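You operate a simulated robot arm through the tools that you are given. There is no shell and no other tool. Be economical: measure what you need, move in short steps, check, and stop when the job is done.

Carry out the task below with a simulated robot arm. There is one attempt and no reset: what you move stays moved.

JOB
Stir the settled BROWN vial clear, then stand it in the meter.
Fine: no foam; knob at STIR, off before the vial is lifted. Set down upright: what you pick out.

It is judged by the outcome, as a careful person would: the job done as asked, and still so three seconds after it is handed in. It fails if anything else is knocked over, pushed out of place, dropped, spilled or broken.

ROBOT AND FRAMES
A 7-joint arm with a two-finger parallel gripper, fixed in place. Base frame: the origin is at the foot of the arm, x ahead of it, y to its left, z up; the work surface is at about z = 0. Readings come in mm, rad, newtons and seconds.
With the tool pointing down near the work surface it reaches from about 240 to 620 mm from the base axis. Its first joint turns from -1.152 to 1.152 rad. Payload 2.6 kg.
Tool frame: the origin (TCP) lies between the finger pads and is the grasp point; the fingertips stand 30 mm ahead of it; z points along the fingers, y is the line along which they close. The gripper opens to 94 mm. The fingers are 28 mm wide and 10 mm thick; the gripper's body (50 by 96 mm) begins 55 mm behind the TCP.
Orientation is that of the tool frame in the base frame, as a unit quaternion [w, x, y, z]. With the fingers straight down and closing along the base's y, the tool's x points along the base's -x, its y along +y and its z along -z.

CONTROLS
- The arm moves only by the tool servo_tool. Its argument "steps" is a list of rows, each a list of 3 entries, a list of its own where there are three numbers: the shift along the base's x, y, z in units of 250 mm (1.0 is 250 mm), then the turn, a rotation vector about the base's x, y, z in units of 60 degrees (1.0 is 60 degrees), then the opening, from 0 (shut) to 1 (fully open). In form: [[[dx, dy, dz], [ax, ay, az], hand], ...]. A call has 1 to 8 rows; each row is the pose to reach, as a shift and turn from the pose commanded when the call began. A call with a number of a shift or a turn outside -1 to 1 is refused whole. Rows are played at 5 a second. More than 50 mm and 0.15 rad between two rows, or a gripper value outside its range, and nothing of the call is played. Where a pose cannot be reached the arm comes as near as it can. A force on the tool above 40 N (or 10 N above the force at the start of the call, whichever is more), or a blocked arm, ends the call early, and 0.2 s more pass. Each finger travels about 72 mm/s and halts on what it meets, pressing with about 25 N; the grip force reading is that of the motor and also rises with nothing between the fingers. The clock runs only during rows and for 0.2 s after the last one: add rows that repeat a pose to give the fingers time. It gives the time, the measured TCP pose, the force on the tool (base axes), the opening and the grip force at its end, in the units of the frame above (readings bear some noise), with the torque about the TCP (base axes, N m) and any sound that the robot's microphone picked up.
- Cameras (640 x 400 px; columns grow to the right, rows downward): "scene" is fixed at [41, 440.8, 565.2]; the picture's right is [-0.59, -0.80, 0.00], its down [-0.43, 0.32, -0.85] and it looks along [0.68, -0.50, -0.53] (base axes); focal length 328 px, centre (320, 200). "wrist" rides on the gripper at [76, 14, -102] in the tool frame; the picture's right is [-0.18, 0.98, 0.00], its down [-0.75, -0.14, -0.64] and it looks along [-0.63, -0.12, 0.77] (tool axes); focal length 243 px, centre (320, 200). There is no depth. A picture from a camera that has moved, and an enlarged one, comes with that camera's place and axes in the base frame and with its lens. The place of the scene camera against the robot may be out by one fixed shift of up to 18 mm in any direction.
- camera(camera): a new picture of that camera. The clock stands still meanwhile.
- close_up(camera, box): a new picture of the part [left, top, right, bottom] of that camera's present view, enlarged. The clock stands still meanwhile.
- hand_in(): hands the job in; it is judged then, once.

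Work in short steps. Places have to be worked out from the pictures, the camera data and where the tool is seen: move nearer, look again, correct. Check each grasp and each placing, and mend what went wrong. You have 120 turns and 84 pictures in all, those below and enlarged ones among them. Open the gripper and draw the arm clear of the work before you hand the job in, unless the task says otherwise; then end with one line.

The tools are called after ">>>" by a JSON object that holds its "api" and its "payload". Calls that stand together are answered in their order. servo_tool: Moves the arm, as the interface text tells. Its arguments: {"type":"object","properties":{"steps":{"type":"array"}},"required":["steps"]} The other tools are called the same way: camera (camera) takes a picture; close_up (camera, box) takes an enlarged picture of a part of a camera's view; hand_in () hands the job in.

At the start:

```text
time: 0.0
ee_pos: [292.4, 225.4, 358.7]
tool_rot: [0.001, 0.001, 1.0, 0.0]
wrist_force: [-0.3, 0.0, -0.8]
wrist_torque: [-0.01, -0.05, 0.03]
width: 93.9
finger_force: 0.1
```

scene: 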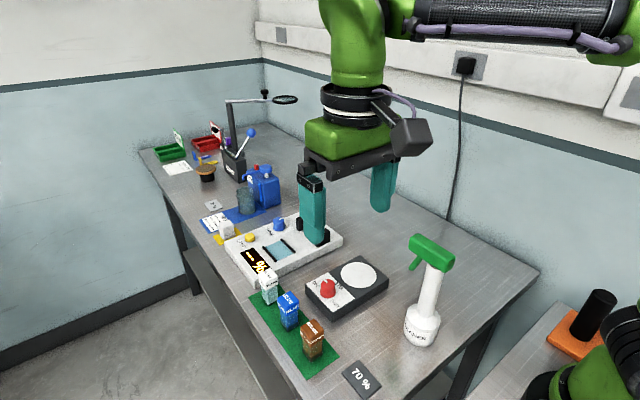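
wrist: 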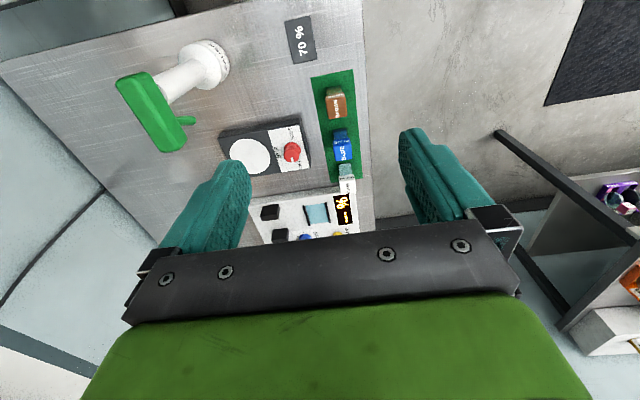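

The brown vial stands on the green mat beside a stirrer with a red knob, and the meter is behind it. I'll take enlarged views to read the labels.

>>> {"api": "close_up", "payload": {"camera": "scene", "box": [220, 200, 400, 380]}}

>>> {"api": "close_up", "payload": {"camera": "wrist", "box": [210, 10, 380, 250]}}

>>> {"api": "close_up", "payload": {"camera": "scene", "box": [140, 80, 320, 250]}}

```text
2.22 times, centred on (310, 290) of scene
camera zoom: at [41.0, 440.8, 565.2], right [-0.59, -0.8, 0.0], down [-0.43, 0.32, -0.85], along [0.68, -0.5, -0.53], focal length 728 px, centre (342, 0)
```

zoom: 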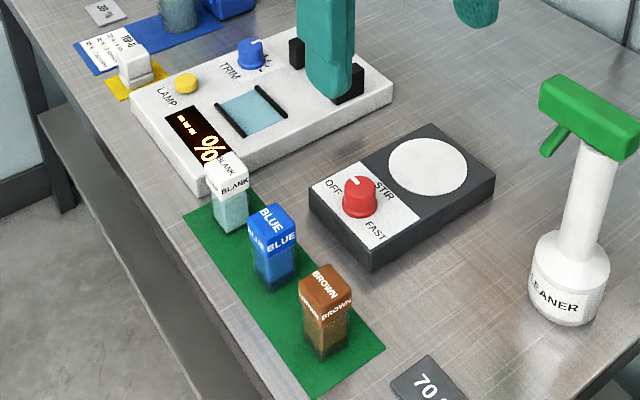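

```text
1.67 times, centred on (295, 130) of wrist
camera zoom: at [217.3, 239.5, 461.6], right [0.18, 0.98, 0.0], down [0.75, -0.14, 0.64], along [0.63, -0.12, -0.77], focal length 404 px, centre (362, 317)
```

zoom: 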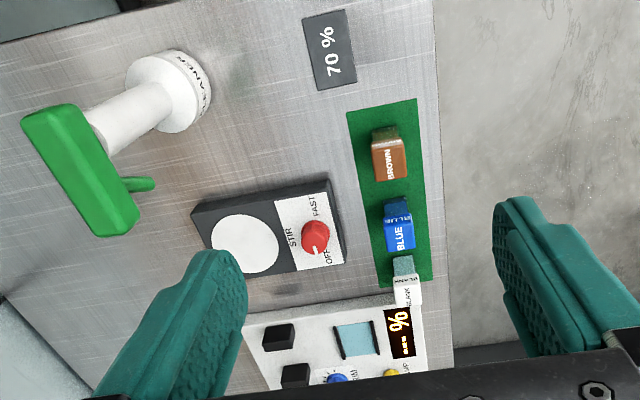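

```text
2.35 times, centred on (230, 165) of scene
camera zoom: at [41.0, 440.8, 565.2], right [-0.59, -0.8, 0.0], down [-0.43, 0.32, -0.85], along [0.68, -0.5, -0.53], focal length 771 px, centre (532, 282)
```

zoom: 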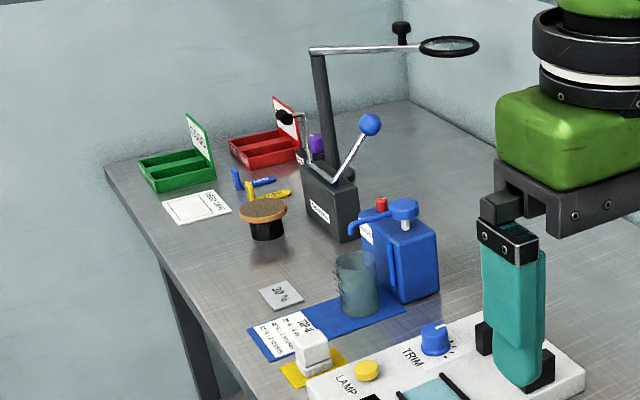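

I'll shift the arm sideways to clear the view and look at the meter and stirrer from the wrist camera.

>>> {"api": "servo_tool", "payload": {"steps": [[[0, -0.16, 0], [0, 0, 0], 1], [[0, -0.32, 0], [0, 0, 0], 1], [[-0.05, -0.48, 0.05], [0, 0, 0], 1], [[-0.05, -0.48, 0.05], [0, 0, 0], 1]]}}

>>> {"api": "camera", "payload": {"camera": "wrist"}}

>>> {"api": "close_up", "payload": {"camera": "scene", "box": [200, 190, 400, 315]}}

```text
time: 1.0
ee_pos: [281.4, 104.1, 372.5]
tool_rot: [0.0, 0.0, 1.0, 0.0]
wrist_force: [0.3, -0.6, -0.1]
wrist_torque: [0.0, -0.01, 0.0]
width: 94.0
finger_force: 0.1
```

```text
78 pictures are left
camera wrist: at [206.0, 118.5, 474.3], right [0.18, 0.98, 0.0], down [0.75, -0.14, 0.64], along [0.63, -0.12, -0.77], focal length 243 px, centre (320, 200)
```

wrist: 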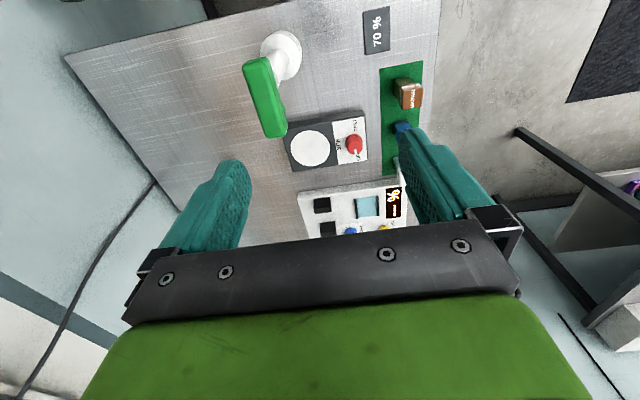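

```text
3.20 times, centred on (300, 252) of scene
camera zoom: at [41.0, 440.8, 565.2], right [-0.59, -0.8, 0.0], down [-0.43, 0.32, -0.85], along [0.68, -0.5, -0.53], focal length 1048 px, centre (384, 32)
```

zoom: 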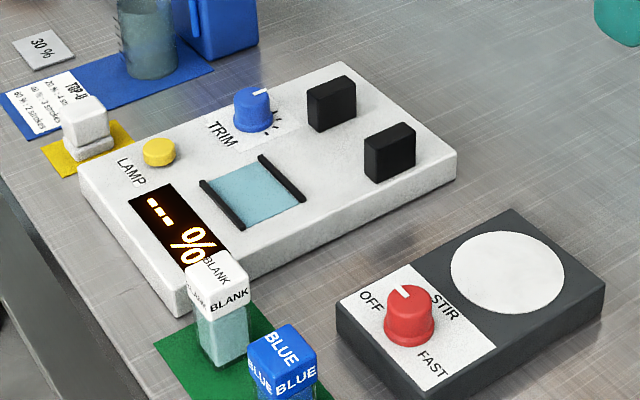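

The meter lies at about x≈600. I'll move forward for a closer look at the stirrer and the meter's seat.

>>> {"api": "servo_tool", "payload": {"steps": [[[0.2, 0, 0], [0, 0, 0], 1], [[0.4, 0, 0], [0, 0, 0], 1], [[0.6, 0, 0], [0, 0, 0], 1], [[0.6, 0, 0], [0, 0, 0], 1]]}}

>>> {"api": "camera", "payload": {"camera": "wrist"}}

>>> {"api": "close_up", "payload": {"camera": "wrist", "box": [230, 0, 430, 230]}}

```text
time: 2.0
ee_pos: [432.6, 104.9, 371.4]
tool_rot: [0.001, 0.0, 1.0, 0.0]
wrist_force: [0.0, 0.4, -0.8]
wrist_torque: [0.0, 0.01, 0.02]
width: 94.0
finger_force: 0.1
```

```text
76 pictures are left
camera wrist: at [357.0, 119.8, 473.6], right [0.18, 0.98, 0.0], down [0.75, -0.14, 0.64], along [0.63, -0.12, -0.77], focal length 243 px, centre (320, 200)
```

wrist: 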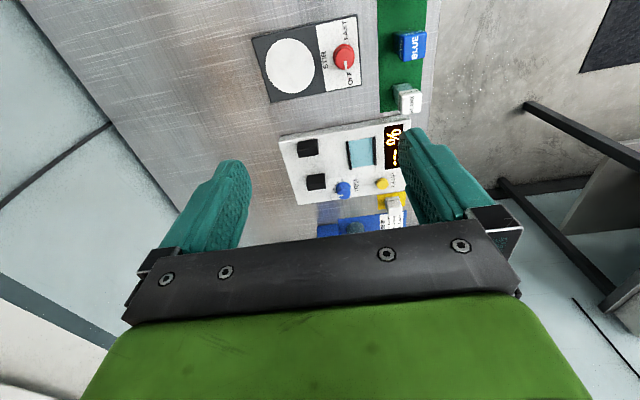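

```text
1.74 times, centred on (330, 115) of wrist
camera zoom: at [357.0, 119.8, 473.6], right [0.18, 0.98, 0.0], down [0.75, -0.14, 0.64], along [0.63, -0.12, -0.77], focal length 422 px, centre (303, 348)
```

zoom: 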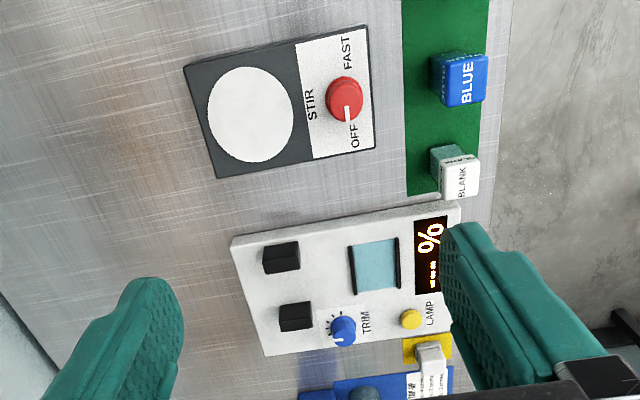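

Seat (light-blue square between rails) ≈ (613,157); knob ≈ (434,142); plate ≈ (434,53). Next I'll drop in near the brown vial for a close look.

>>> {"api": "servo_tool", "payload": {"steps": [[[-0.13, 0.13, 0], [0, 0, 0], 1], [[-0.26, 0.26, 0], [0, 0, 0], 1], [[-0.4, 0.4, 0], [0, 0, 0], 1], [[-0.53, 0.54, -0.05], [0, 0, 0], 1], [[-0.53, 0.54, -0.24], [0, 0, 0], 1], [[-0.53, 0.54, -0.43], [0, 0, 0], 1], [[-0.53, 0.54, -0.62], [0, 0, 0], 1], [[-0.53, 0.54, -0.8], [0, 0, 0], 1]]}}

>>> {"api": "camera", "payload": {"camera": "wrist"}}

>>> {"api": "close_up", "payload": {"camera": "scene", "box": [240, 240, 400, 360]}}

```text
time: 3.8
ee_pos: [298.5, 242.3, 170.6]
tool_rot: [-0.001, 0.001, 1.0, 0.001]
wrist_force: [-0.9, -0.1, 0.6]
wrist_torque: [0.04, -0.02, 0.01]
width: 93.9
finger_force: 0.0
```

```text
74 pictures are left
camera wrist: at [222.7, 255.6, 273.0], right [0.19, 0.98, 0.0], down [0.75, -0.14, 0.64], along [0.63, -0.12, -0.77], focal length 243 px, centre (320, 200)
```

wrist: 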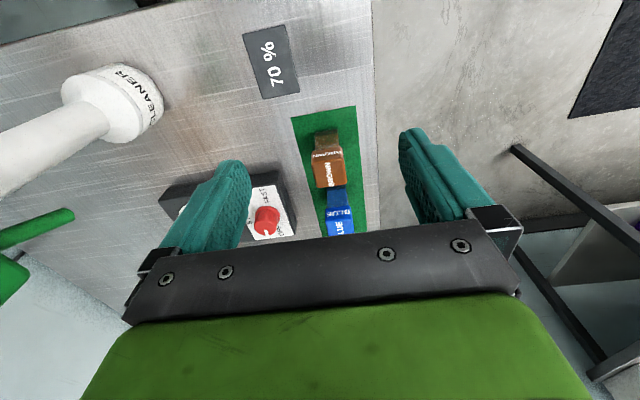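

```text
3.33 times, centred on (320, 300) of scene
camera zoom: at [41.0, 440.8, 565.2], right [-0.59, -0.8, 0.0], down [-0.43, 0.32, -0.85], along [0.68, -0.5, -0.53], focal length 1092 px, centre (320, -133)
```

zoom: 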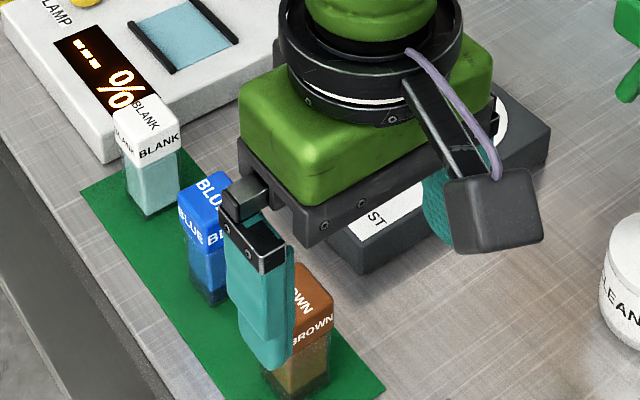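

>>> {"api": "close_up", "payload": {"camera": "wrist", "box": [230, 90, 410, 240]}}

```text
2.67 times, centred on (320, 165) of wrist
camera zoom: at [222.7, 255.6, 273.0], right [0.19, 0.98, 0.0], down [0.75, -0.14, 0.64], along [0.63, -0.12, -0.77], focal length 647 px, centre (320, 293)
```

zoom: 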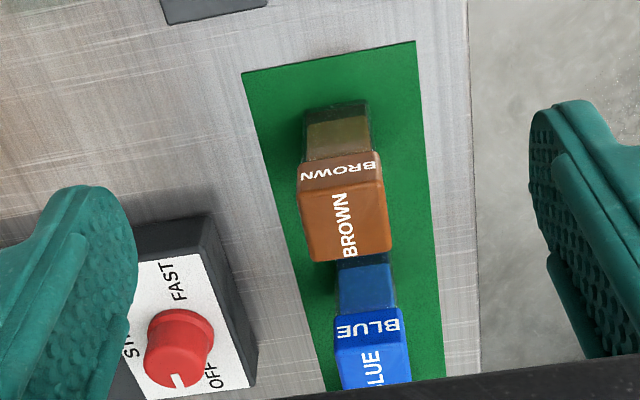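

Brown vial: about 28 mm wide, 74 mm tall, centred ≈ (355, 240), nearly square to the axes. I'll go above it, descend and check before gripping.

>>> {"api": "servo_tool", "payload": {"steps": [[[0.113, -0.004, 0], [0, 0, 0], 1], [[0.226, -0.008, 0], [0, 0, 0], 1], [[0.226, -0.008, -0.12], [0, 0, 0], 1], [[0.226, -0.008, -0.24], [0, 0, 0], 1], [[0.226, -0.008, -0.34], [0, 0, 0], 1], [[0.226, -0.008, -0.434], [0, 0, 0], 1], [[0.226, -0.008, -0.434], [0, 0, 0], 1]]}}

>>> {"api": "camera", "payload": {"camera": "wrist"}}

>>> {"api": "close_up", "payload": {"camera": "scene", "box": [240, 240, 400, 360]}}

```text
time: 5.4
ee_pos: [354.3, 237.3, 62.2]
tool_rot: [0.0, -0.001, 1.0, 0.001]
wrist_force: [0.0, 0.6, -0.5]
wrist_torque: [0.01, 0.03, 0.01]
width: 94.0
finger_force: 0.1
```

```text
71 pictures are left
camera wrist: at [279.5, 252.6, 164.8], right [0.18, 0.98, 0.0], down [0.75, -0.14, 0.64], along [0.63, -0.12, -0.77], focal length 243 px, centre (320, 200)
```

wrist: 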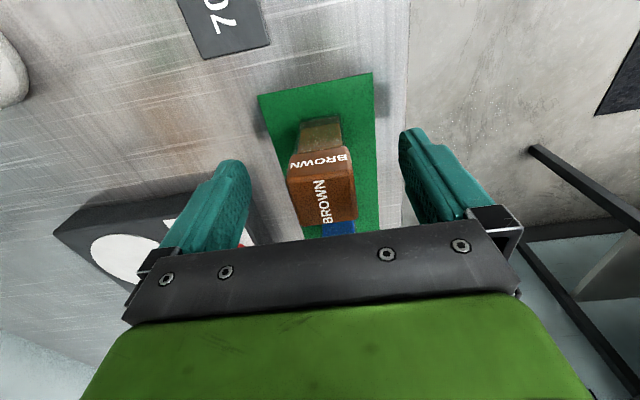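

```text
3.33 times, centred on (320, 300) of scene
camera zoom: at [41.0, 440.8, 565.2], right [-0.59, -0.8, 0.0], down [-0.43, 0.32, -0.85], along [0.68, -0.5, -0.53], focal length 1092 px, centre (320, -133)
```

zoom: 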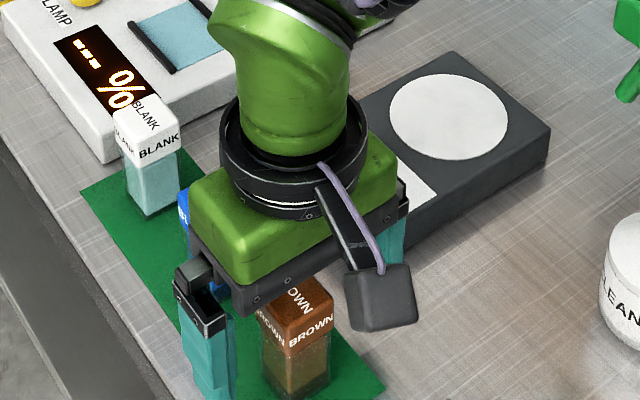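

Recomputed vial centre ≈ (356, 241); I'll nudge to it and close.

>>> {"api": "servo_tool", "payload": {"steps": [[[0.006, 0.014, 0], [0, 0, 0], 1], [[0.006, 0.014, 0], [0, 0, 0], 0.5], [[0.006, 0.014, 0], [0, 0, 0], 0.36], [[0.006, 0.014, 0], [0, 0, 0], 0.25], [[0.006, 0.014, 0], [0, 0, 0], 0.2], [[0.006, 0.014, 0], [0, 0, 0], 0.2]]}}

>>> {"api": "camera", "payload": {"camera": "wrist"}}

```text
time: 6.8
ee_pos: [356.6, 241.0, 63.0]
tool_rot: [0.0, 0.001, 1.0, 0.0]
wrist_force: [0.1, -0.1, 0.5]
wrist_torque: [0.01, 0.01, 0.03]
width: 35.6
finger_force: 25.0
```

```text
69 pictures are left
camera wrist: at [280.8, 256.0, 165.5], right [0.18, 0.98, 0.0], down [0.75, -0.14, 0.64], along [0.63, -0.12, -0.77], focal length 243 px, centre (320, 200)
```

wrist: 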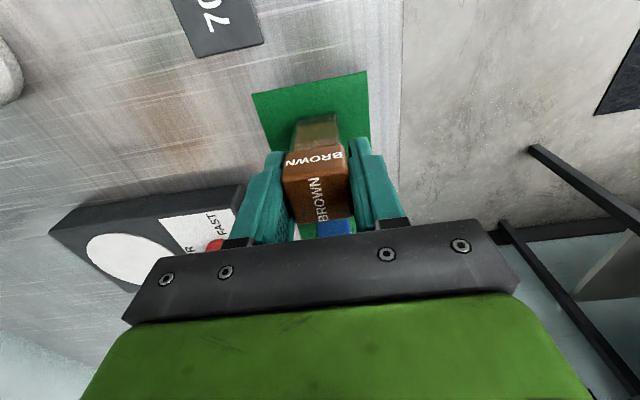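

Width 35.6 mm is more than I estimated for the cap, so I'll check the grasp closely.

>>> {"api": "close_up", "payload": {"camera": "wrist", "box": [240, 90, 420, 250]}}

>>> {"api": "close_up", "payload": {"camera": "scene", "box": [260, 270, 360, 370]}}

```text
2.50 times, centred on (330, 170) of wrist
camera zoom: at [280.8, 256.0, 165.5], right [0.18, 0.98, 0.0], down [0.75, -0.14, 0.64], along [0.63, -0.12, -0.77], focal length 606 px, centre (295, 275)
```

zoom: 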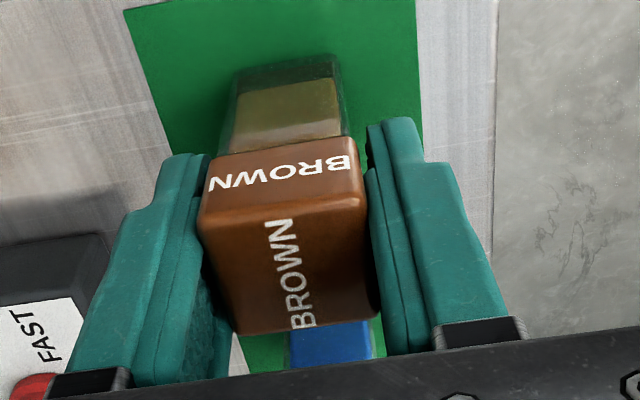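

```text
4.00 times, centred on (310, 320) of scene
camera zoom: at [41.0, 440.8, 565.2], right [-0.59, -0.8, 0.0], down [-0.43, 0.32, -0.85], along [0.68, -0.5, -0.53], focal length 1310 px, centre (360, -280)
```

zoom: 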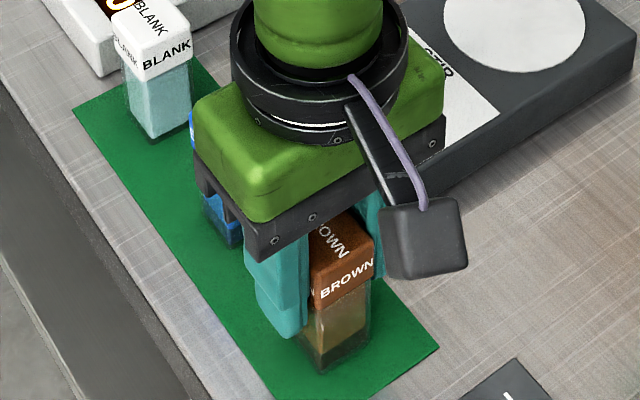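

The vial is held squarely by the cap. I'll lift it gently and verify.

>>> {"api": "servo_tool", "payload": {"steps": [[[0, 0, 0.04], [0, 0, 0], 0.2], [[0, 0, 0.1], [0, 0, 0], 0.2], [[0, 0, 0.2], [0, 0, 0], 0.2], [[0, 0, 0.3], [0, 0, 0], 0.2], [[0, 0, 0.38], [0, 0, 0], 0.2], [[0, 0, 0.42], [0, 0, 0], 0.2], [[0, 0, 0.42], [0, 0, 0], 0.2]]}}

>>> {"api": "camera", "payload": {"camera": "wrist"}}

>>> {"api": "close_up", "payload": {"camera": "scene", "box": [240, 200, 400, 360]}}

```text
time: 8.4
ee_pos: [356.2, 240.8, 169.7]
tool_rot: [0.0, 0.001, 1.0, 0.0]
wrist_force: [1.0, 0.2, 1.2]
wrist_torque: [-0.01, 0.01, 0.0]
width: 35.9
finger_force: 25.1
```

```text
66 pictures are left
camera wrist: at [280.1, 255.4, 270.7], right [0.18, 0.98, 0.0], down [0.75, -0.14, 0.64], along [0.63, -0.12, -0.77], focal length 243 px, centre (320, 200)
```

wrist: 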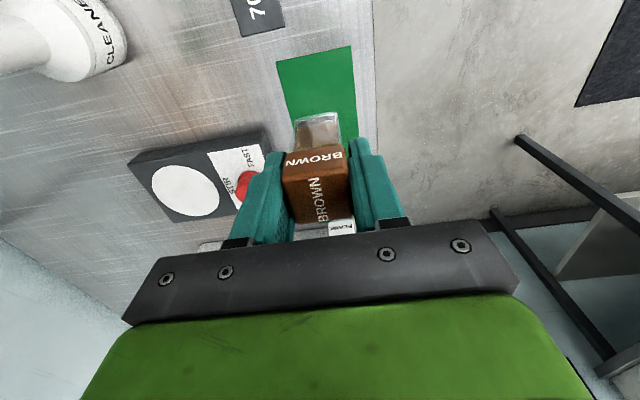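

```text
2.50 times, centred on (320, 280) of scene
camera zoom: at [41.0, 440.8, 565.2], right [-0.59, -0.8, 0.0], down [-0.43, 0.32, -0.85], along [0.68, -0.5, -0.53], focal length 819 px, centre (320, 0)
```

zoom: 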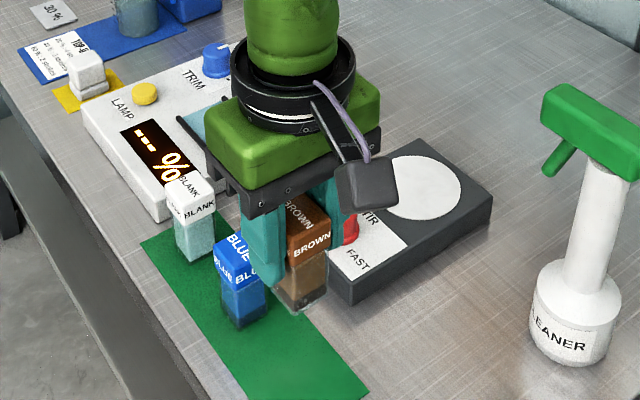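

The vial is up and upright. Now to above the stirrer plate, which I place at ≈ (432, 55).

>>> {"api": "servo_tool", "payload": {"steps": [[[0.03, -0.06, 0], [0, 0, 0], 0.2], [[0.08, -0.19, 0], [0, 0, 0], 0.2], [[0.14, -0.34, 0], [0, 0, 0], 0.2], [[0.2, -0.49, 0], [0, 0, 0], 0.2], [[0.26, -0.63, 0], [0, 0, 0], 0.2], [[0.295, -0.72, 0], [0, 0, 0], 0.2], [[0.304, -0.744, 0], [0, 0, 0], 0.2], [[0.304, -0.744, 0], [0, 0, 0], 0.2]]}}

>>> {"api": "camera", "payload": {"camera": "wrist"}}

>>> {"api": "camera", "payload": {"camera": "scene"}}

```text
time: 10.2
ee_pos: [433.3, 55.3, 166.8]
tool_rot: [0.0, 0.0, 1.0, 0.0]
wrist_force: [0.3, 0.4, -1.1]
wrist_torque: [-0.01, 0.03, -0.02]
width: 35.6
finger_force: 24.5
```

```text
64 pictures are left
camera wrist: at [356.8, 69.3, 268.5], right [0.18, 0.98, 0.0], down [0.75, -0.14, 0.64], along [0.63, -0.12, -0.77], focal length 243 px, centre (320, 200)
```

wrist: 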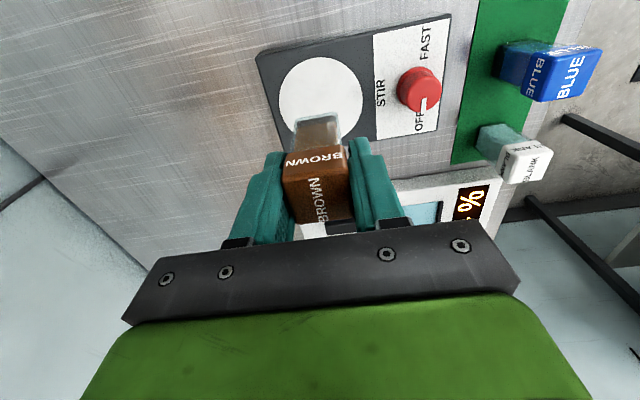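

```text
63 pictures are left
```

scene: 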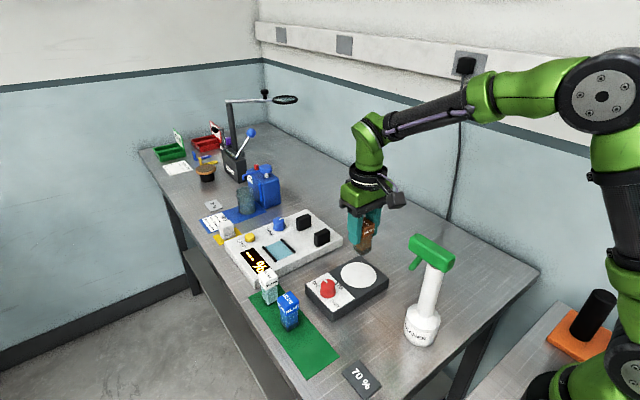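

The vial is aligned over the plate at (432,55). I'll descend to just above it and look.

>>> {"api": "servo_tool", "payload": {"steps": [[[-0.004, 0, -0.06], [0, 0, 0], 0.2], [[-0.004, 0, -0.14], [0, 0, 0], 0.2], [[-0.004, 0, -0.22], [0, 0, 0], 0.2], [[-0.004, 0, -0.25], [0, 0, 0], 0.2], [[-0.004, 0, -0.25], [0, 0, 0], 0.2]]}}

>>> {"api": "close_up", "payload": {"camera": "scene", "box": [290, 200, 410, 320]}}

```text
time: 11.4
ee_pos: [432.7, 55.4, 103.9]
tool_rot: [-0.001, 0.0, 1.0, -0.001]
wrist_force: [0.0, -0.2, -0.2]
wrist_torque: [-0.04, -0.02, 0.02]
width: 36.0
finger_force: 24.3
```

```text
3.33 times, centred on (350, 260) of scene
camera zoom: at [41.0, 440.8, 565.2], right [-0.59, -0.8, 0.0], down [-0.43, 0.32, -0.85], along [0.68, -0.5, -0.53], focal length 1092 px, centre (220, 0)
```

zoom: 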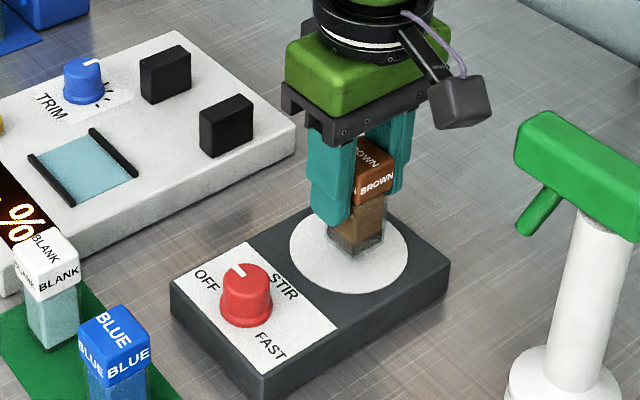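

Still a few mm above the plate; lowering in small steps while watching force.

>>> {"api": "servo_tool", "payload": {"steps": [[[0, 0, -0.01], [0, 0, 0], 0.2], [[0, 0, -0.02], [0, 0, 0], 0.2], [[0, 0, -0.024], [0, 0, 0], 0.2], [[0, 0, -0.024], [0, 0, 0], 0.2]]}}

>>> {"api": "servo_tool", "payload": {"steps": [[[0, 0, -0.008], [0, 0, 0], 0.2], [[0, 0, -0.012], [0, 0, 0], 0.2], [[0, 0, -0.012], [0, 0, 0], 0.2]]}}

```text
time: 12.4
ee_pos: [431.3, 55.2, 100.0]
tool_rot: [-0.001, 0.0, 1.0, 0.0]
wrist_force: [-0.4, 0.3, -0.7]
wrist_torque: [0.02, -0.01, 0.01]
width: 35.6
finger_force: 24.9
```

```text
time: 13.2
ee_pos: [432.0, 55.6, 98.0]
tool_rot: [0.0, -0.001, 1.0, 0.0]
wrist_force: [0.1, 0.1, 0.0]
wrist_torque: [0.0, 0.02, 0.0]
width: 35.6
finger_force: 25.0
```

No contact yet at TCP z≈96–98; continue down.

>>> {"api": "servo_tool", "payload": {"steps": [[[0, 0, -0.008], [0, 0, 0], 0.2], [[0, 0, -0.016], [0, 0, 0], 0.2], [[0, 0, -0.016], [0, 0, 0], 0.2]]}}

>>> {"api": "close_up", "payload": {"camera": "scene", "box": [320, 220, 400, 300]}}

```text
time: 14.0
ee_pos: [431.4, 56.2, 93.0]
tool_rot: [0.0, 0.0, 1.0, 0.0]
wrist_force: [-3.3, -0.8, 11.0]
wrist_torque: [-0.05, 0.27, -0.01]
width: 35.8
finger_force: 25.4
```

```text
5.00 times, centred on (360, 260) of scene
camera zoom: at [41.0, 440.8, 565.2], right [-0.59, -0.8, 0.0], down [-0.43, 0.32, -0.85], along [0.68, -0.5, -0.53], focal length 1638 px, centre (120, -100)
```

zoom: 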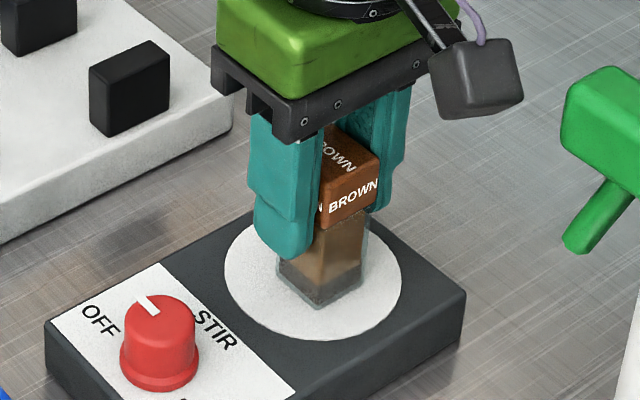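

Contact (11 N). I'll ease off, open and rise straight up.

>>> {"api": "servo_tool", "payload": {"steps": [[[0, 0, 0.004], [0, 0, 0], 0.2], [[0, 0, 0.004], [0, 0, 0], 0.45], [[0, 0, 0.004], [0, 0, 0], 0.65], [[0, 0, 0.004], [0, 0, 0], 0.75], [[0, 0, 0.1], [0, 0, 0], 0.75], [[0, 0, 0.24], [0, 0, 0], 0.75], [[0, 0, 0.4], [0, 0, 0], 0.75], [[0, 0, 0.4], [0, 0, 0], 0.75]]}}

>>> {"api": "camera", "payload": {"camera": "wrist"}}

>>> {"api": "close_up", "payload": {"camera": "scene", "box": [300, 220, 400, 320]}}

```text
time: 15.8
ee_pos: [431.3, 56.0, 193.0]
tool_rot: [0.0, 0.0, 1.0, -0.001]
wrist_force: [0.3, -0.6, 0.9]
wrist_torque: [0.01, 0.02, 0.0]
width: 70.4
finger_force: 0.0
```

```text
60 pictures are left
camera wrist: at [355.2, 70.2, 296.2], right [0.18, 0.98, 0.0], down [0.75, -0.14, 0.64], along [0.63, -0.12, -0.77], focal length 243 px, centre (320, 200)
```

wrist: 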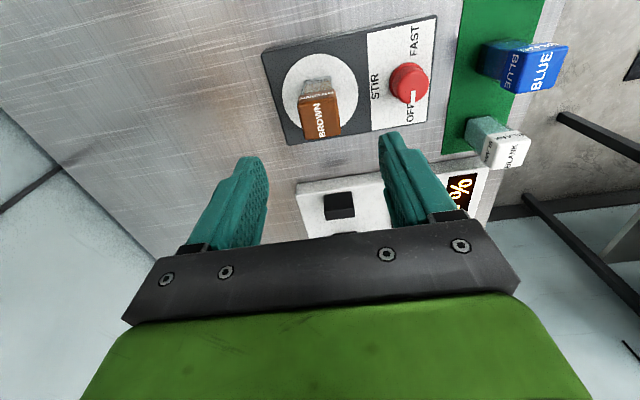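

```text
4.00 times, centred on (350, 270) of scene
camera zoom: at [41.0, 440.8, 565.2], right [-0.59, -0.8, 0.0], down [-0.43, 0.32, -0.85], along [0.68, -0.5, -0.53], focal length 1310 px, centre (200, -80)
```

zoom: 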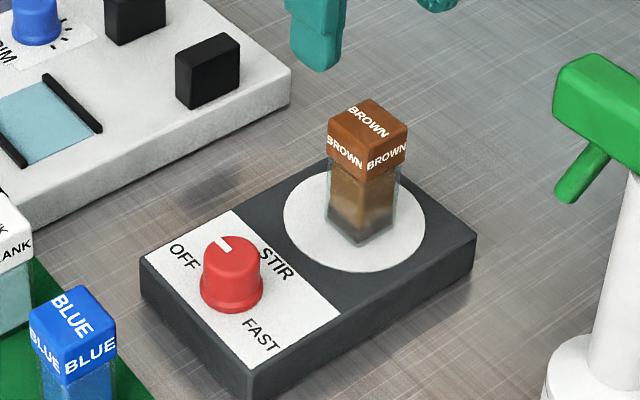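

The vial stands upright on the plate. Now I'll measure the knob.

>>> {"api": "close_up", "payload": {"camera": "wrist", "box": [365, 20, 445, 130]}}

>>> {"api": "close_up", "payload": {"camera": "scene", "box": [305, 270, 355, 320]}}

```text
3.64 times, centred on (405, 75) of wrist
camera zoom: at [355.2, 70.2, 296.2], right [0.18, 0.98, 0.0], down [0.75, -0.14, 0.64], along [0.63, -0.12, -0.77], focal length 882 px, centre (11, 654)
```

zoom: 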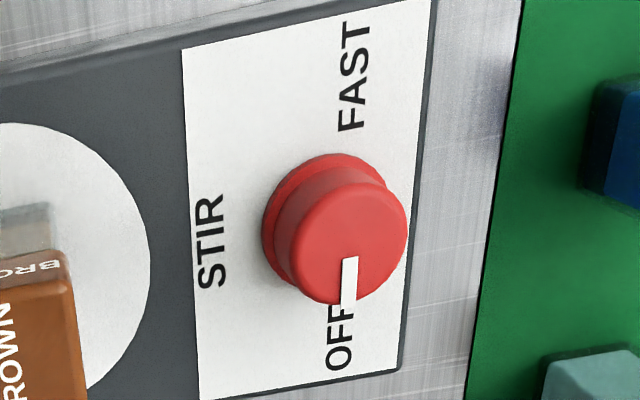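

```text
8.00 times, centred on (330, 295) of scene
camera zoom: at [41.0, 440.8, 565.2], right [-0.59, -0.8, 0.0], down [-0.43, 0.32, -0.85], along [0.68, -0.5, -0.53], focal length 2621 px, centre (240, -560)
```

zoom: 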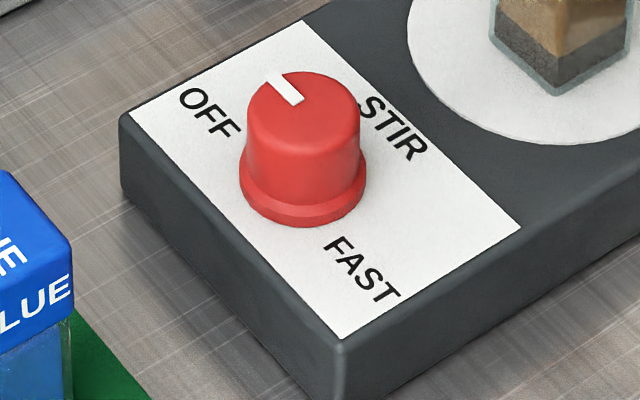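

Knob centre ≈ (434.5, 143.5), top z≈52, ~34 mm wide; pointer at OFF (+x), STIR lies toward −y, i.e. about a −90° turn. I'll pre-turn the hand +45° and move over the knob.

>>> {"api": "servo_tool", "payload": {"steps": [[[0, 0.06, 0], [0, 0, 0.125], 0.75], [[0, 0.14, 0], [0, 0, 0.25], 0.75], [[0.006, 0.22, 0], [0, 0, 0.375], 0.75], [[0.013, 0.3, 0], [0, 0, 0.5], 0.75], [[0.013, 0.35, 0], [0, 0, 0.625], 0.75], [[0.013, 0.35, 0], [0, 0, 0.75], 0.75], [[0.013, 0.35, 0], [0, 0, 0.75], 0.75]]}}

>>> {"api": "camera", "payload": {"camera": "wrist"}}

>>> {"api": "camera", "payload": {"camera": "scene"}}

```text
time: 17.4
ee_pos: [434.6, 143.2, 192.1]
tool_rot: [0.0, -0.384, 0.923, 0.0]
wrist_force: [1.1, 0.2, 0.1]
wrist_torque: [0.04, -0.01, 0.03]
width: 70.4
finger_force: 0.1
```

```text
56 pictures are left
camera wrist: at [370.8, 99.4, 294.5], right [-0.57, 0.82, 0.0], down [0.63, 0.43, 0.64], along [0.53, 0.36, -0.77], focal length 243 px, centre (320, 200)
```

wrist: 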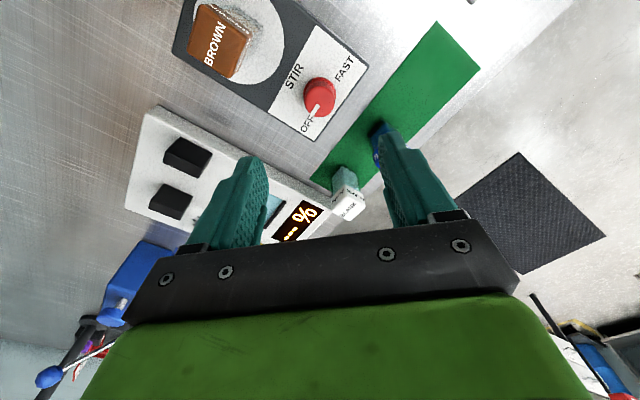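

```text
55 pictures are left
```

scene: 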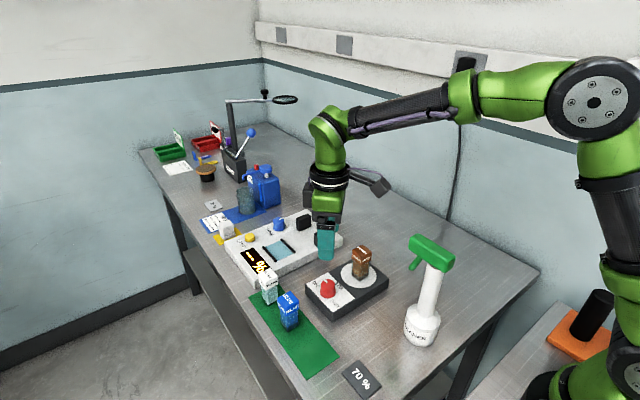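

Cross-checking the knob centre from this second viewpoint.

>>> {"api": "close_up", "payload": {"camera": "wrist", "box": [270, 40, 380, 150]}}

```text
3.64 times, centred on (325, 95) of wrist
camera zoom: at [370.8, 99.4, 294.5], right [-0.57, 0.82, 0.0], down [0.63, 0.43, 0.64], along [0.53, 0.36, -0.77], focal length 882 px, centre (302, 582)
```

zoom: 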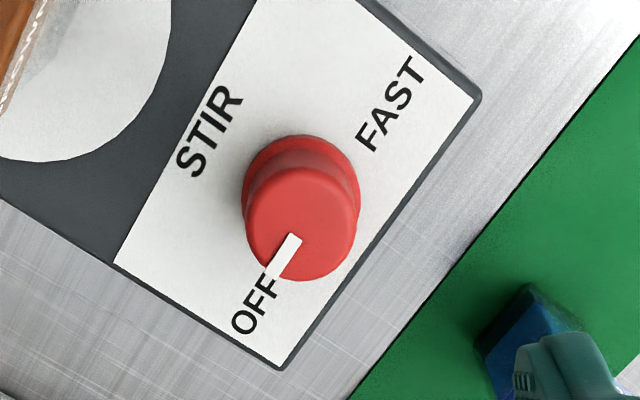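

Centre confirmed at (435, 142.6). Descending around the knob with fingertips at z≈39.

>>> {"api": "servo_tool", "payload": {"steps": [[[0, -0.002, -0.14], [0, 0, 0], 0.75], [[0, -0.002, -0.28], [0, 0, 0], 0.75], [[0, -0.002, -0.4], [0, 0, 0], 0.75], [[0, -0.002, -0.492], [0, 0, 0], 0.75], [[0, -0.002, -0.492], [0, 0, 0], 0.75]]}}

>>> {"api": "close_up", "payload": {"camera": "scene", "box": [280, 210, 400, 330]}}

>>> {"api": "close_up", "payload": {"camera": "wrist", "box": [200, 40, 440, 240]}}

```text
time: 18.6
ee_pos: [434.2, 142.9, 70.4]
tool_rot: [-0.001, -0.383, 0.924, 0.0]
wrist_force: [0.1, 0.0, 0.0]
wrist_torque: [-0.03, 0.01, -0.02]
width: 70.6
finger_force: 0.0
```

```text
3.33 times, centred on (340, 270) of scene
camera zoom: at [41.0, 440.8, 565.2], right [-0.59, -0.8, 0.0], down [-0.43, 0.32, -0.85], along [0.68, -0.5, -0.53], focal length 1092 px, centre (253, -33)
```

zoom: 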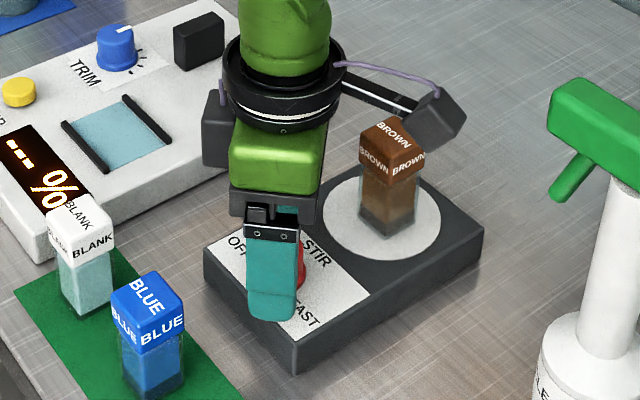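

```text
2.00 times, centred on (320, 140) of wrist
camera zoom: at [370.5, 99.4, 172.4], right [-0.56, 0.83, 0.0], down [0.63, 0.43, 0.64], along [0.53, 0.36, -0.77], focal length 485 px, centre (320, 320)
```

zoom: 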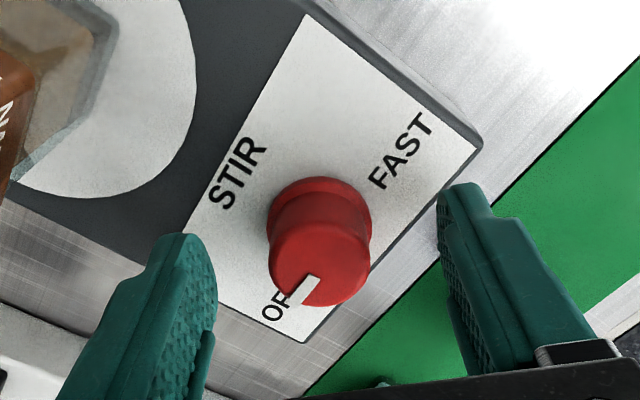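

The knob sits centred between the fingers. Closing on it.

>>> {"api": "servo_tool", "payload": {"steps": [[[0, 0, 0], [0, 0, 0], 0.5], [[0, 0, 0], [0, 0, 0], 0.35], [[0, 0, 0], [0, 0, 0], 0.25], [[0, 0, 0], [0, 0, 0], 0.22], [[0, 0, 0], [0, 0, 0], 0.22]]}}

```text
time: 19.8
ee_pos: [434.1, 142.9, 70.2]
tool_rot: [0.0, -0.383, 0.924, 0.001]
wrist_force: [2.3, -2.0, -3.0]
wrist_torque: [0.08, -0.19, 0.0]
width: 31.0
finger_force: 44.9
```

Gripped at 31 mm. Now turn −60° first, listening.

>>> {"api": "servo_tool", "payload": {"steps": [[[0, 0, 0], [0, 0, -0.125], 0.22], [[0, 0, 0], [0, 0, -0.25], 0.22], [[0, 0, 0], [0, 0, -0.375], 0.22], [[0, 0, 0], [0, 0, -0.5], 0.22], [[0, 0, 0], [0, 0, -0.625], 0.22], [[0, 0, 0], [0, 0, -0.75], 0.22], [[0, 0, 0], [0, 0, -0.875], 0.22], [[0, 0, 0], [0, 0, -1.0], 0.22]]}}

>>> {"api": "close_up", "payload": {"camera": "scene", "box": [280, 210, 400, 330]}}

>>> {"api": "close_up", "payload": {"camera": "wrist", "box": [200, 40, 440, 240]}}

```text
time: 21.6
ee_pos: [433.2, 143.7, 70.2]
tool_rot: [-0.001, 0.131, 0.991, -0.001]
wrist_force: [-12.4, 2.4, 11.2]
wrist_torque: [-0.33, -0.9, -0.02]
width: 30.7
finger_force: 44.9
```

```text
3.33 times, centred on (340, 270) of scene
camera zoom: at [40.9, 440.7, 565.2], right [-0.59, -0.8, 0.0], down [-0.43, 0.32, -0.85], along [0.68, -0.5, -0.53], focal length 1092 px, centre (253, -33)
```

zoom: 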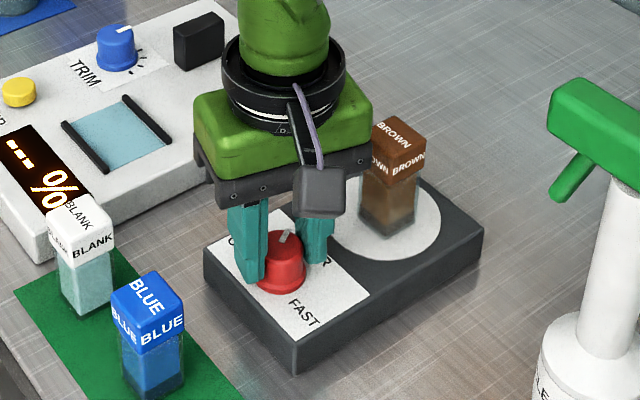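

```text
2.00 times, centred on (320, 140) of wrist
camera zoom: at [364.9, 177.1, 172.8], right [0.43, 0.9, 0.0], down [0.69, -0.33, 0.64], along [0.58, -0.28, -0.77], focal length 485 px, centre (320, 320)
```

zoom: 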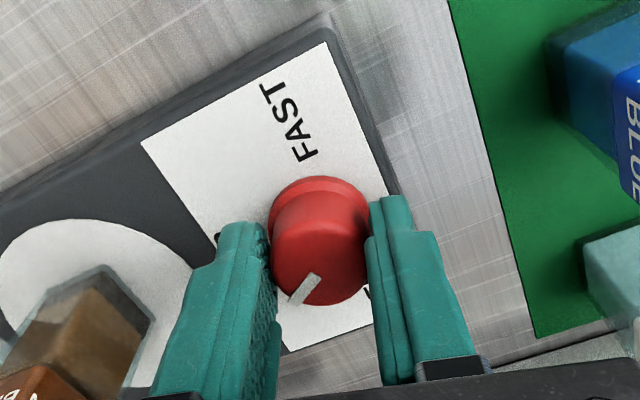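

The knob is turning with the hand and the stirrer has stayed put. Side force is modest; I'll relieve it a little and turn the remaining ~30°.

>>> {"api": "servo_tool", "payload": {"steps": [[[-0.003, 0, 0], [0, 0, -0.1], 0.22], [[-0.004, 0, 0], [0, 0, -0.2], 0.22], [[-0.004, 0, 0], [0, 0, -0.3], 0.22], [[-0.004, 0, 0], [0, 0, -0.4], 0.22], [[-0.004, 0, 0], [0, 0, -0.5], 0.22], [[-0.004, 0, 0], [0, 0, -0.52], 0.22]]}}

>>> {"api": "close_up", "payload": {"camera": "scene", "box": [280, 210, 400, 330]}}

>>> {"api": "close_up", "payload": {"camera": "wrist", "box": [200, 40, 440, 240]}}

```text
time: 23.0
ee_pos: [434.6, 142.3, 70.3]
tool_rot: [0.001, 0.392, 0.92, 0.001]
wrist_force: [8.5, 13.3, 10.9]
wrist_torque: [-0.15, 0.05, 0.02]
width: 31.0
finger_force: 45.2
```

```text
3.33 times, centred on (340, 270) of scene
camera zoom: at [41.0, 440.8, 565.2], right [-0.59, -0.8, 0.0], down [-0.43, 0.32, -0.85], along [0.68, -0.5, -0.53], focal length 1092 px, centre (253, -33)
```

zoom: 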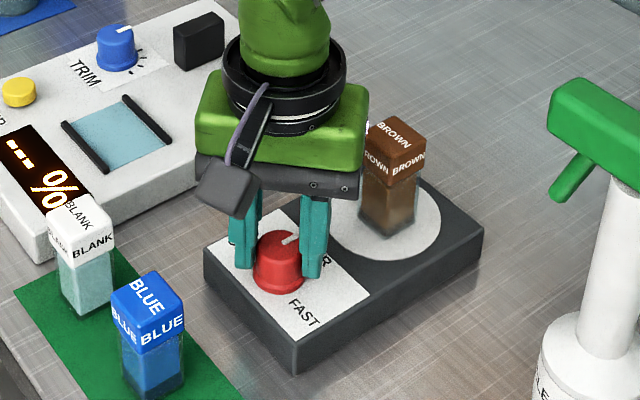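

```text
2.00 times, centred on (320, 140) of wrist
camera zoom: at [391.8, 208.4, 172.6], right [0.84, 0.55, 0.0], down [0.42, -0.64, 0.64], along [0.36, -0.54, -0.77], focal length 485 px, centre (320, 320)
```

zoom: 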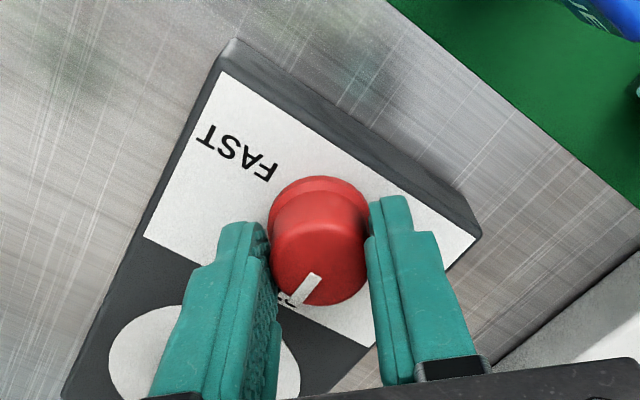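

Pointer now faces STIR (turned ≈91°). I'll hold and watch the vial for a while.

>>> {"api": "servo_tool", "payload": {"steps": [[[0, 0, 0], [0, 0, 0], 0.22], [[0, 0, 0], [0, 0, 0], 0.22], [[0, 0, 0], [0, 0, 0], 0.22], [[0, 0, 0], [0, 0, 0], 0.22], [[0, 0, 0], [0, 0, 0], 0.22], [[0, 0, 0], [0, 0, 0], 0.22], [[0, 0, 0], [0, 0, 0], 0.22], [[0, 0, 0], [0, 0, 0], 0.22]]}}

>>> {"api": "close_up", "payload": {"camera": "scene", "box": [320, 230, 380, 290]}}

```text
time: 24.8
ee_pos: [434.2, 144.1, 70.6]
tool_rot: [0.002, 0.391, 0.92, 0.002]
wrist_force: [13.4, 18.5, 4.9]
wrist_torque: [-0.34, -0.57, 0.05]
width: 30.7
finger_force: 44.7
```

```text
6.67 times, centred on (350, 260) of scene
camera zoom: at [41.0, 440.8, 565.2], right [-0.59, -0.8, 0.0], down [-0.43, 0.32, -0.85], along [0.68, -0.5, -0.53], focal length 2184 px, centre (120, -200)
```

zoom: 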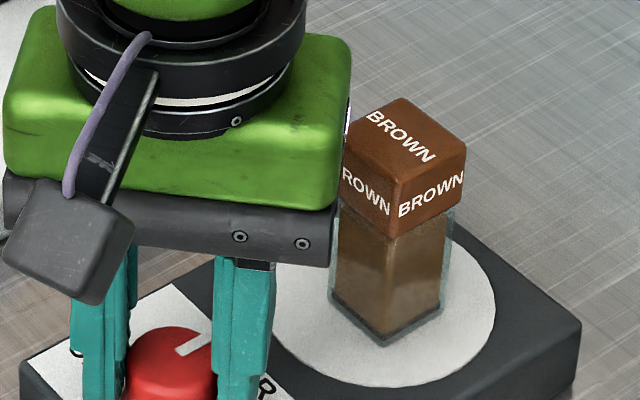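

It is stirring: the dark sediment layer is thinning. I'll relieve the side load slightly and keep waiting.

>>> {"api": "servo_tool", "payload": {"steps": [[[0.003, 0.004, 0], [0, 0, 0], 0.22], [[0.003, 0.004, 0], [0, 0, 0], 0.22], [[0.003, 0.004, 0], [0, 0, 0], 0.22], [[0.003, 0.004, 0], [0, 0, 0], 0.22], [[0.003, 0.004, 0], [0, 0, 0], 0.22], [[0.003, 0.004, 0], [0, 0, 0], 0.22], [[0.003, 0.004, 0], [0, 0, 0], 0.22], [[0.003, 0.004, 0], [0, 0, 0], 0.22]]}}

>>> {"api": "close_up", "payload": {"camera": "scene", "box": [320, 230, 380, 290]}}

```text
time: 26.6
ee_pos: [434.1, 144.3, 70.6]
tool_rot: [0.0, 0.392, 0.92, 0.001]
wrist_force: [-4.0, 8.0, 28.3]
wrist_torque: [0.7, 0.82, 0.01]
width: 30.6
finger_force: 44.9
```

```text
6.67 times, centred on (350, 260) of scene
camera zoom: at [40.9, 440.7, 565.3], right [-0.59, -0.8, 0.0], down [-0.43, 0.32, -0.85], along [0.68, -0.5, -0.53], focal length 2184 px, centre (120, -200)
```

zoom: 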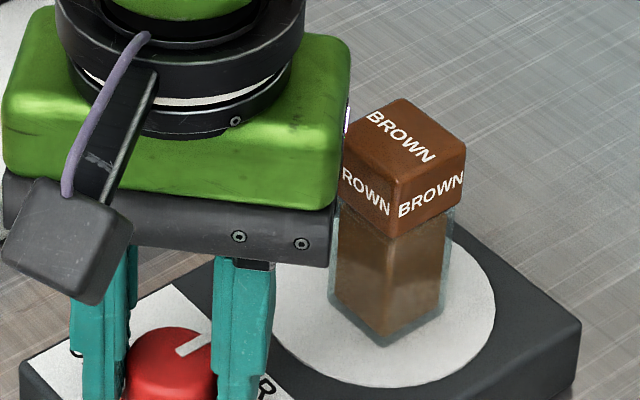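

The dark layer is nearly gone but the liquid is still mottled. Easing up slightly in z and waiting more.

>>> {"api": "servo_tool", "payload": {"steps": [[[0, -0.002, 0.003], [0, 0, 0], 0.22], [[0, -0.002, 0.003], [0, 0, 0], 0.22], [[0, -0.002, 0.003], [0, 0, 0], 0.22], [[0, -0.002, 0.003], [0, 0, 0], 0.22], [[0, -0.002, 0.003], [0, 0, 0], 0.22], [[0, -0.002, 0.003], [0, 0, 0], 0.22], [[0, -0.002, 0.003], [0, 0, 0], 0.22], [[0, -0.002, 0.003], [0, 0, 0], 0.22]]}}

>>> {"api": "close_up", "payload": {"camera": "scene", "box": [320, 230, 380, 290]}}

```text
time: 28.4
ee_pos: [435.2, 143.5, 70.3]
tool_rot: [0.0, 0.391, 0.921, 0.001]
wrist_force: [7.0, 18.1, 6.2]
wrist_torque: [-0.01, -0.33, 0.05]
width: 31.0
finger_force: 45.0
```

```text
6.67 times, centred on (350, 260) of scene
camera zoom: at [41.0, 440.8, 565.2], right [-0.59, -0.8, 0.0], down [-0.43, 0.32, -0.85], along [0.68, -0.5, -0.53], focal length 2184 px, centre (120, -200)
```

zoom: 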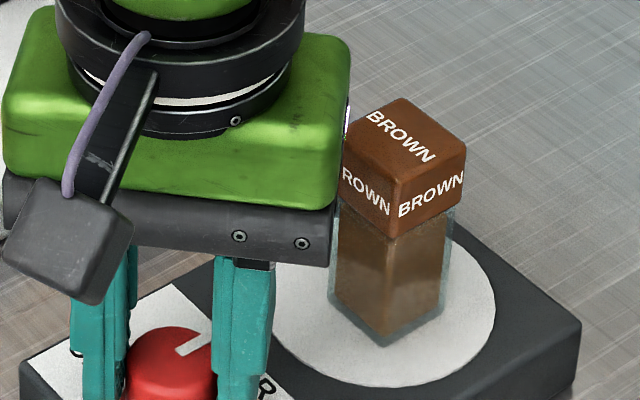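

Uniform in the lower part already; I'll wait another stretch and compare, to be sure it is finished.

>>> {"api": "servo_tool", "payload": {"steps": [[[0, 0, 0], [0, 0, 0], 0.22], [[0, 0, 0], [0, 0, 0], 0.22], [[0, 0, 0], [0, 0, 0], 0.22], [[0, 0, 0], [0, 0, 0], 0.22], [[0, 0, 0], [0, 0, 0], 0.22], [[0, 0, 0], [0, 0, 0], 0.22], [[0, 0, 0], [0, 0, 0], 0.22], [[0, 0, 0], [0, 0, 0], 0.22]]}}

>>> {"api": "close_up", "payload": {"camera": "scene", "box": [340, 240, 380, 280]}}

```text
time: 30.2
ee_pos: [435.3, 143.9, 70.4]
tool_rot: [0.0, 0.391, 0.92, 0.001]
wrist_force: [13.4, 18.6, -3.2]
wrist_torque: [0.16, -0.39, 0.0]
width: 30.8
finger_force: 45.4
```

```text
10.00 times, centred on (360, 260) of scene
camera zoom: at [41.0, 440.8, 565.2], right [-0.59, -0.8, 0.0], down [-0.43, 0.32, -0.85], along [0.68, -0.5, -0.53], focal length 3276 px, centre (-80, -400)
```

zoom: 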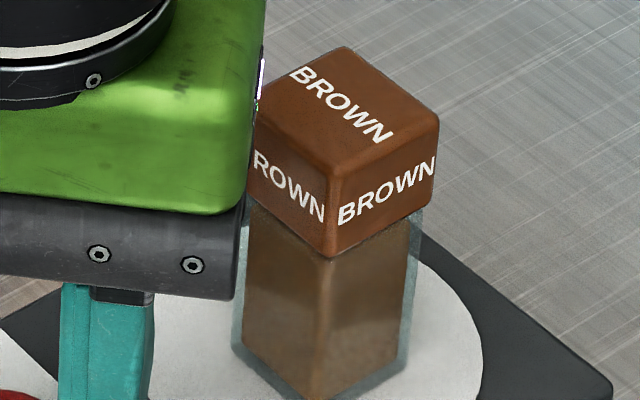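

No sediment visible, no foam. One more short stretch and a same-size comparison.

>>> {"api": "servo_tool", "payload": {"steps": [[[0.002, 0.003, 0], [0, 0, 0], 0.22], [[0.002, 0.003, 0], [0, 0, 0], 0.22], [[0.002, 0.003, 0], [0, 0, 0], 0.22], [[0.002, 0.003, 0], [0, 0, 0], 0.22], [[0.002, 0.003, 0], [0, 0, 0], 0.22], [[0.002, 0.003, 0], [0, 0, 0], 0.22], [[0.002, 0.003, 0], [0, 0, 0], 0.22], [[0.002, 0.003, 0], [0, 0, 0], 0.22]]}}

>>> {"api": "close_up", "payload": {"camera": "scene", "box": [340, 240, 380, 280]}}

```text
time: 32.0
ee_pos: [434.9, 143.2, 70.3]
tool_rot: [0.001, 0.392, 0.92, 0.001]
wrist_force: [6.1, 11.6, -0.4]
wrist_torque: [0.25, -0.07, 0.02]
width: 31.0
finger_force: 44.6
```

```text
10.00 times, centred on (360, 260) of scene
camera zoom: at [41.0, 440.8, 565.2], right [-0.59, -0.8, 0.0], down [-0.43, 0.32, -0.85], along [0.68, -0.5, -0.53], focal length 3276 px, centre (-80, -400)
```

zoom: 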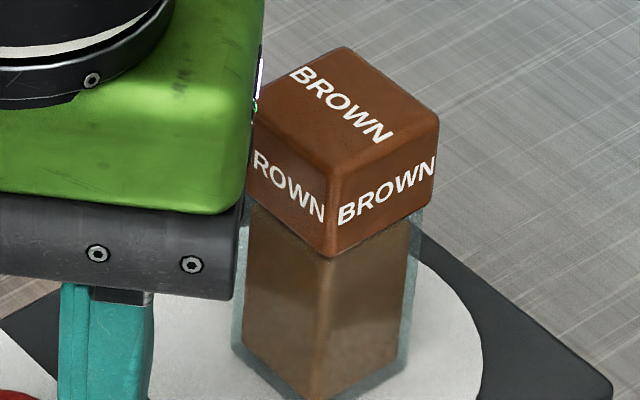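

No further change: fully mixed. Turning the knob back to OFF (+91°).

>>> {"api": "servo_tool", "payload": {"steps": [[[0, 0, 0], [0, 0, 0.125], 0.22], [[0, 0, 0], [0, 0, 0.25], 0.22], [[0, 0, 0], [0, 0, 0.375], 0.22], [[0, 0, 0], [0, 0, 0.5], 0.22], [[0, 0, 0], [0, 0, 0.625], 0.22], [[0, 0, 0], [0, 0, 0.75], 0.22], [[0, 0, 0], [0, 0, 0.875], 0.22], [[0, 0, 0], [0, 0, 1.0], 0.22]]}}

>>> {"api": "servo_tool", "payload": {"steps": [[[0, 0, 0], [0, 0, 0.125], 0.22], [[0, 0, 0], [0, 0, 0.25], 0.22], [[0, 0, 0], [0, 0, 0.375], 0.22], [[0, 0, 0], [0, 0, 0.5], 0.22], [[0, 0, 0], [0, 0, 0.52], 0.22], [[0, 0, 0], [0, 0, 0.52], 0.22]]}}

>>> {"api": "close_up", "payload": {"camera": "wrist", "box": [200, 40, 440, 240]}}

```text
time: 33.8
ee_pos: [433.8, 142.8, 70.3]
tool_rot: [-0.001, -0.122, 0.993, -0.001]
wrist_force: [-19.6, -5.3, 13.8]
wrist_torque: [0.24, -0.57, 0.02]
width: 30.7
finger_force: 44.8
```

```text
time: 35.2
ee_pos: [435.8, 142.7, 69.4]
tool_rot: [0.0, -0.383, 0.924, 0.0]
wrist_force: [-7.7, -5.8, 8.3]
wrist_torque: [-0.96, 1.17, -0.02]
width: 31.0
finger_force: 44.7
```

```text
2.00 times, centred on (320, 140) of wrist
camera zoom: at [371.1, 99.3, 172.7], right [-0.57, 0.82, 0.0], down [0.63, 0.43, 0.64], along [0.53, 0.36, -0.77], focal length 485 px, centre (320, 320)
```

zoom: 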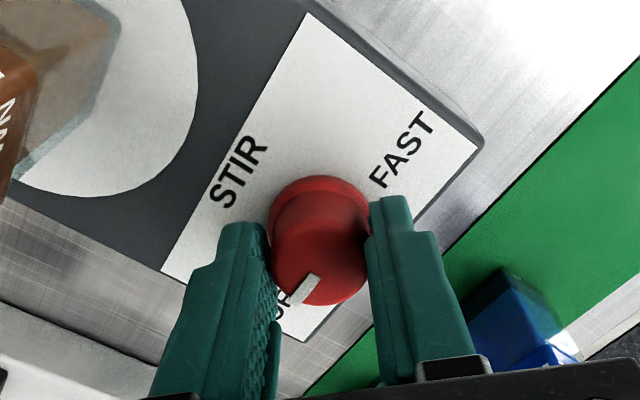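

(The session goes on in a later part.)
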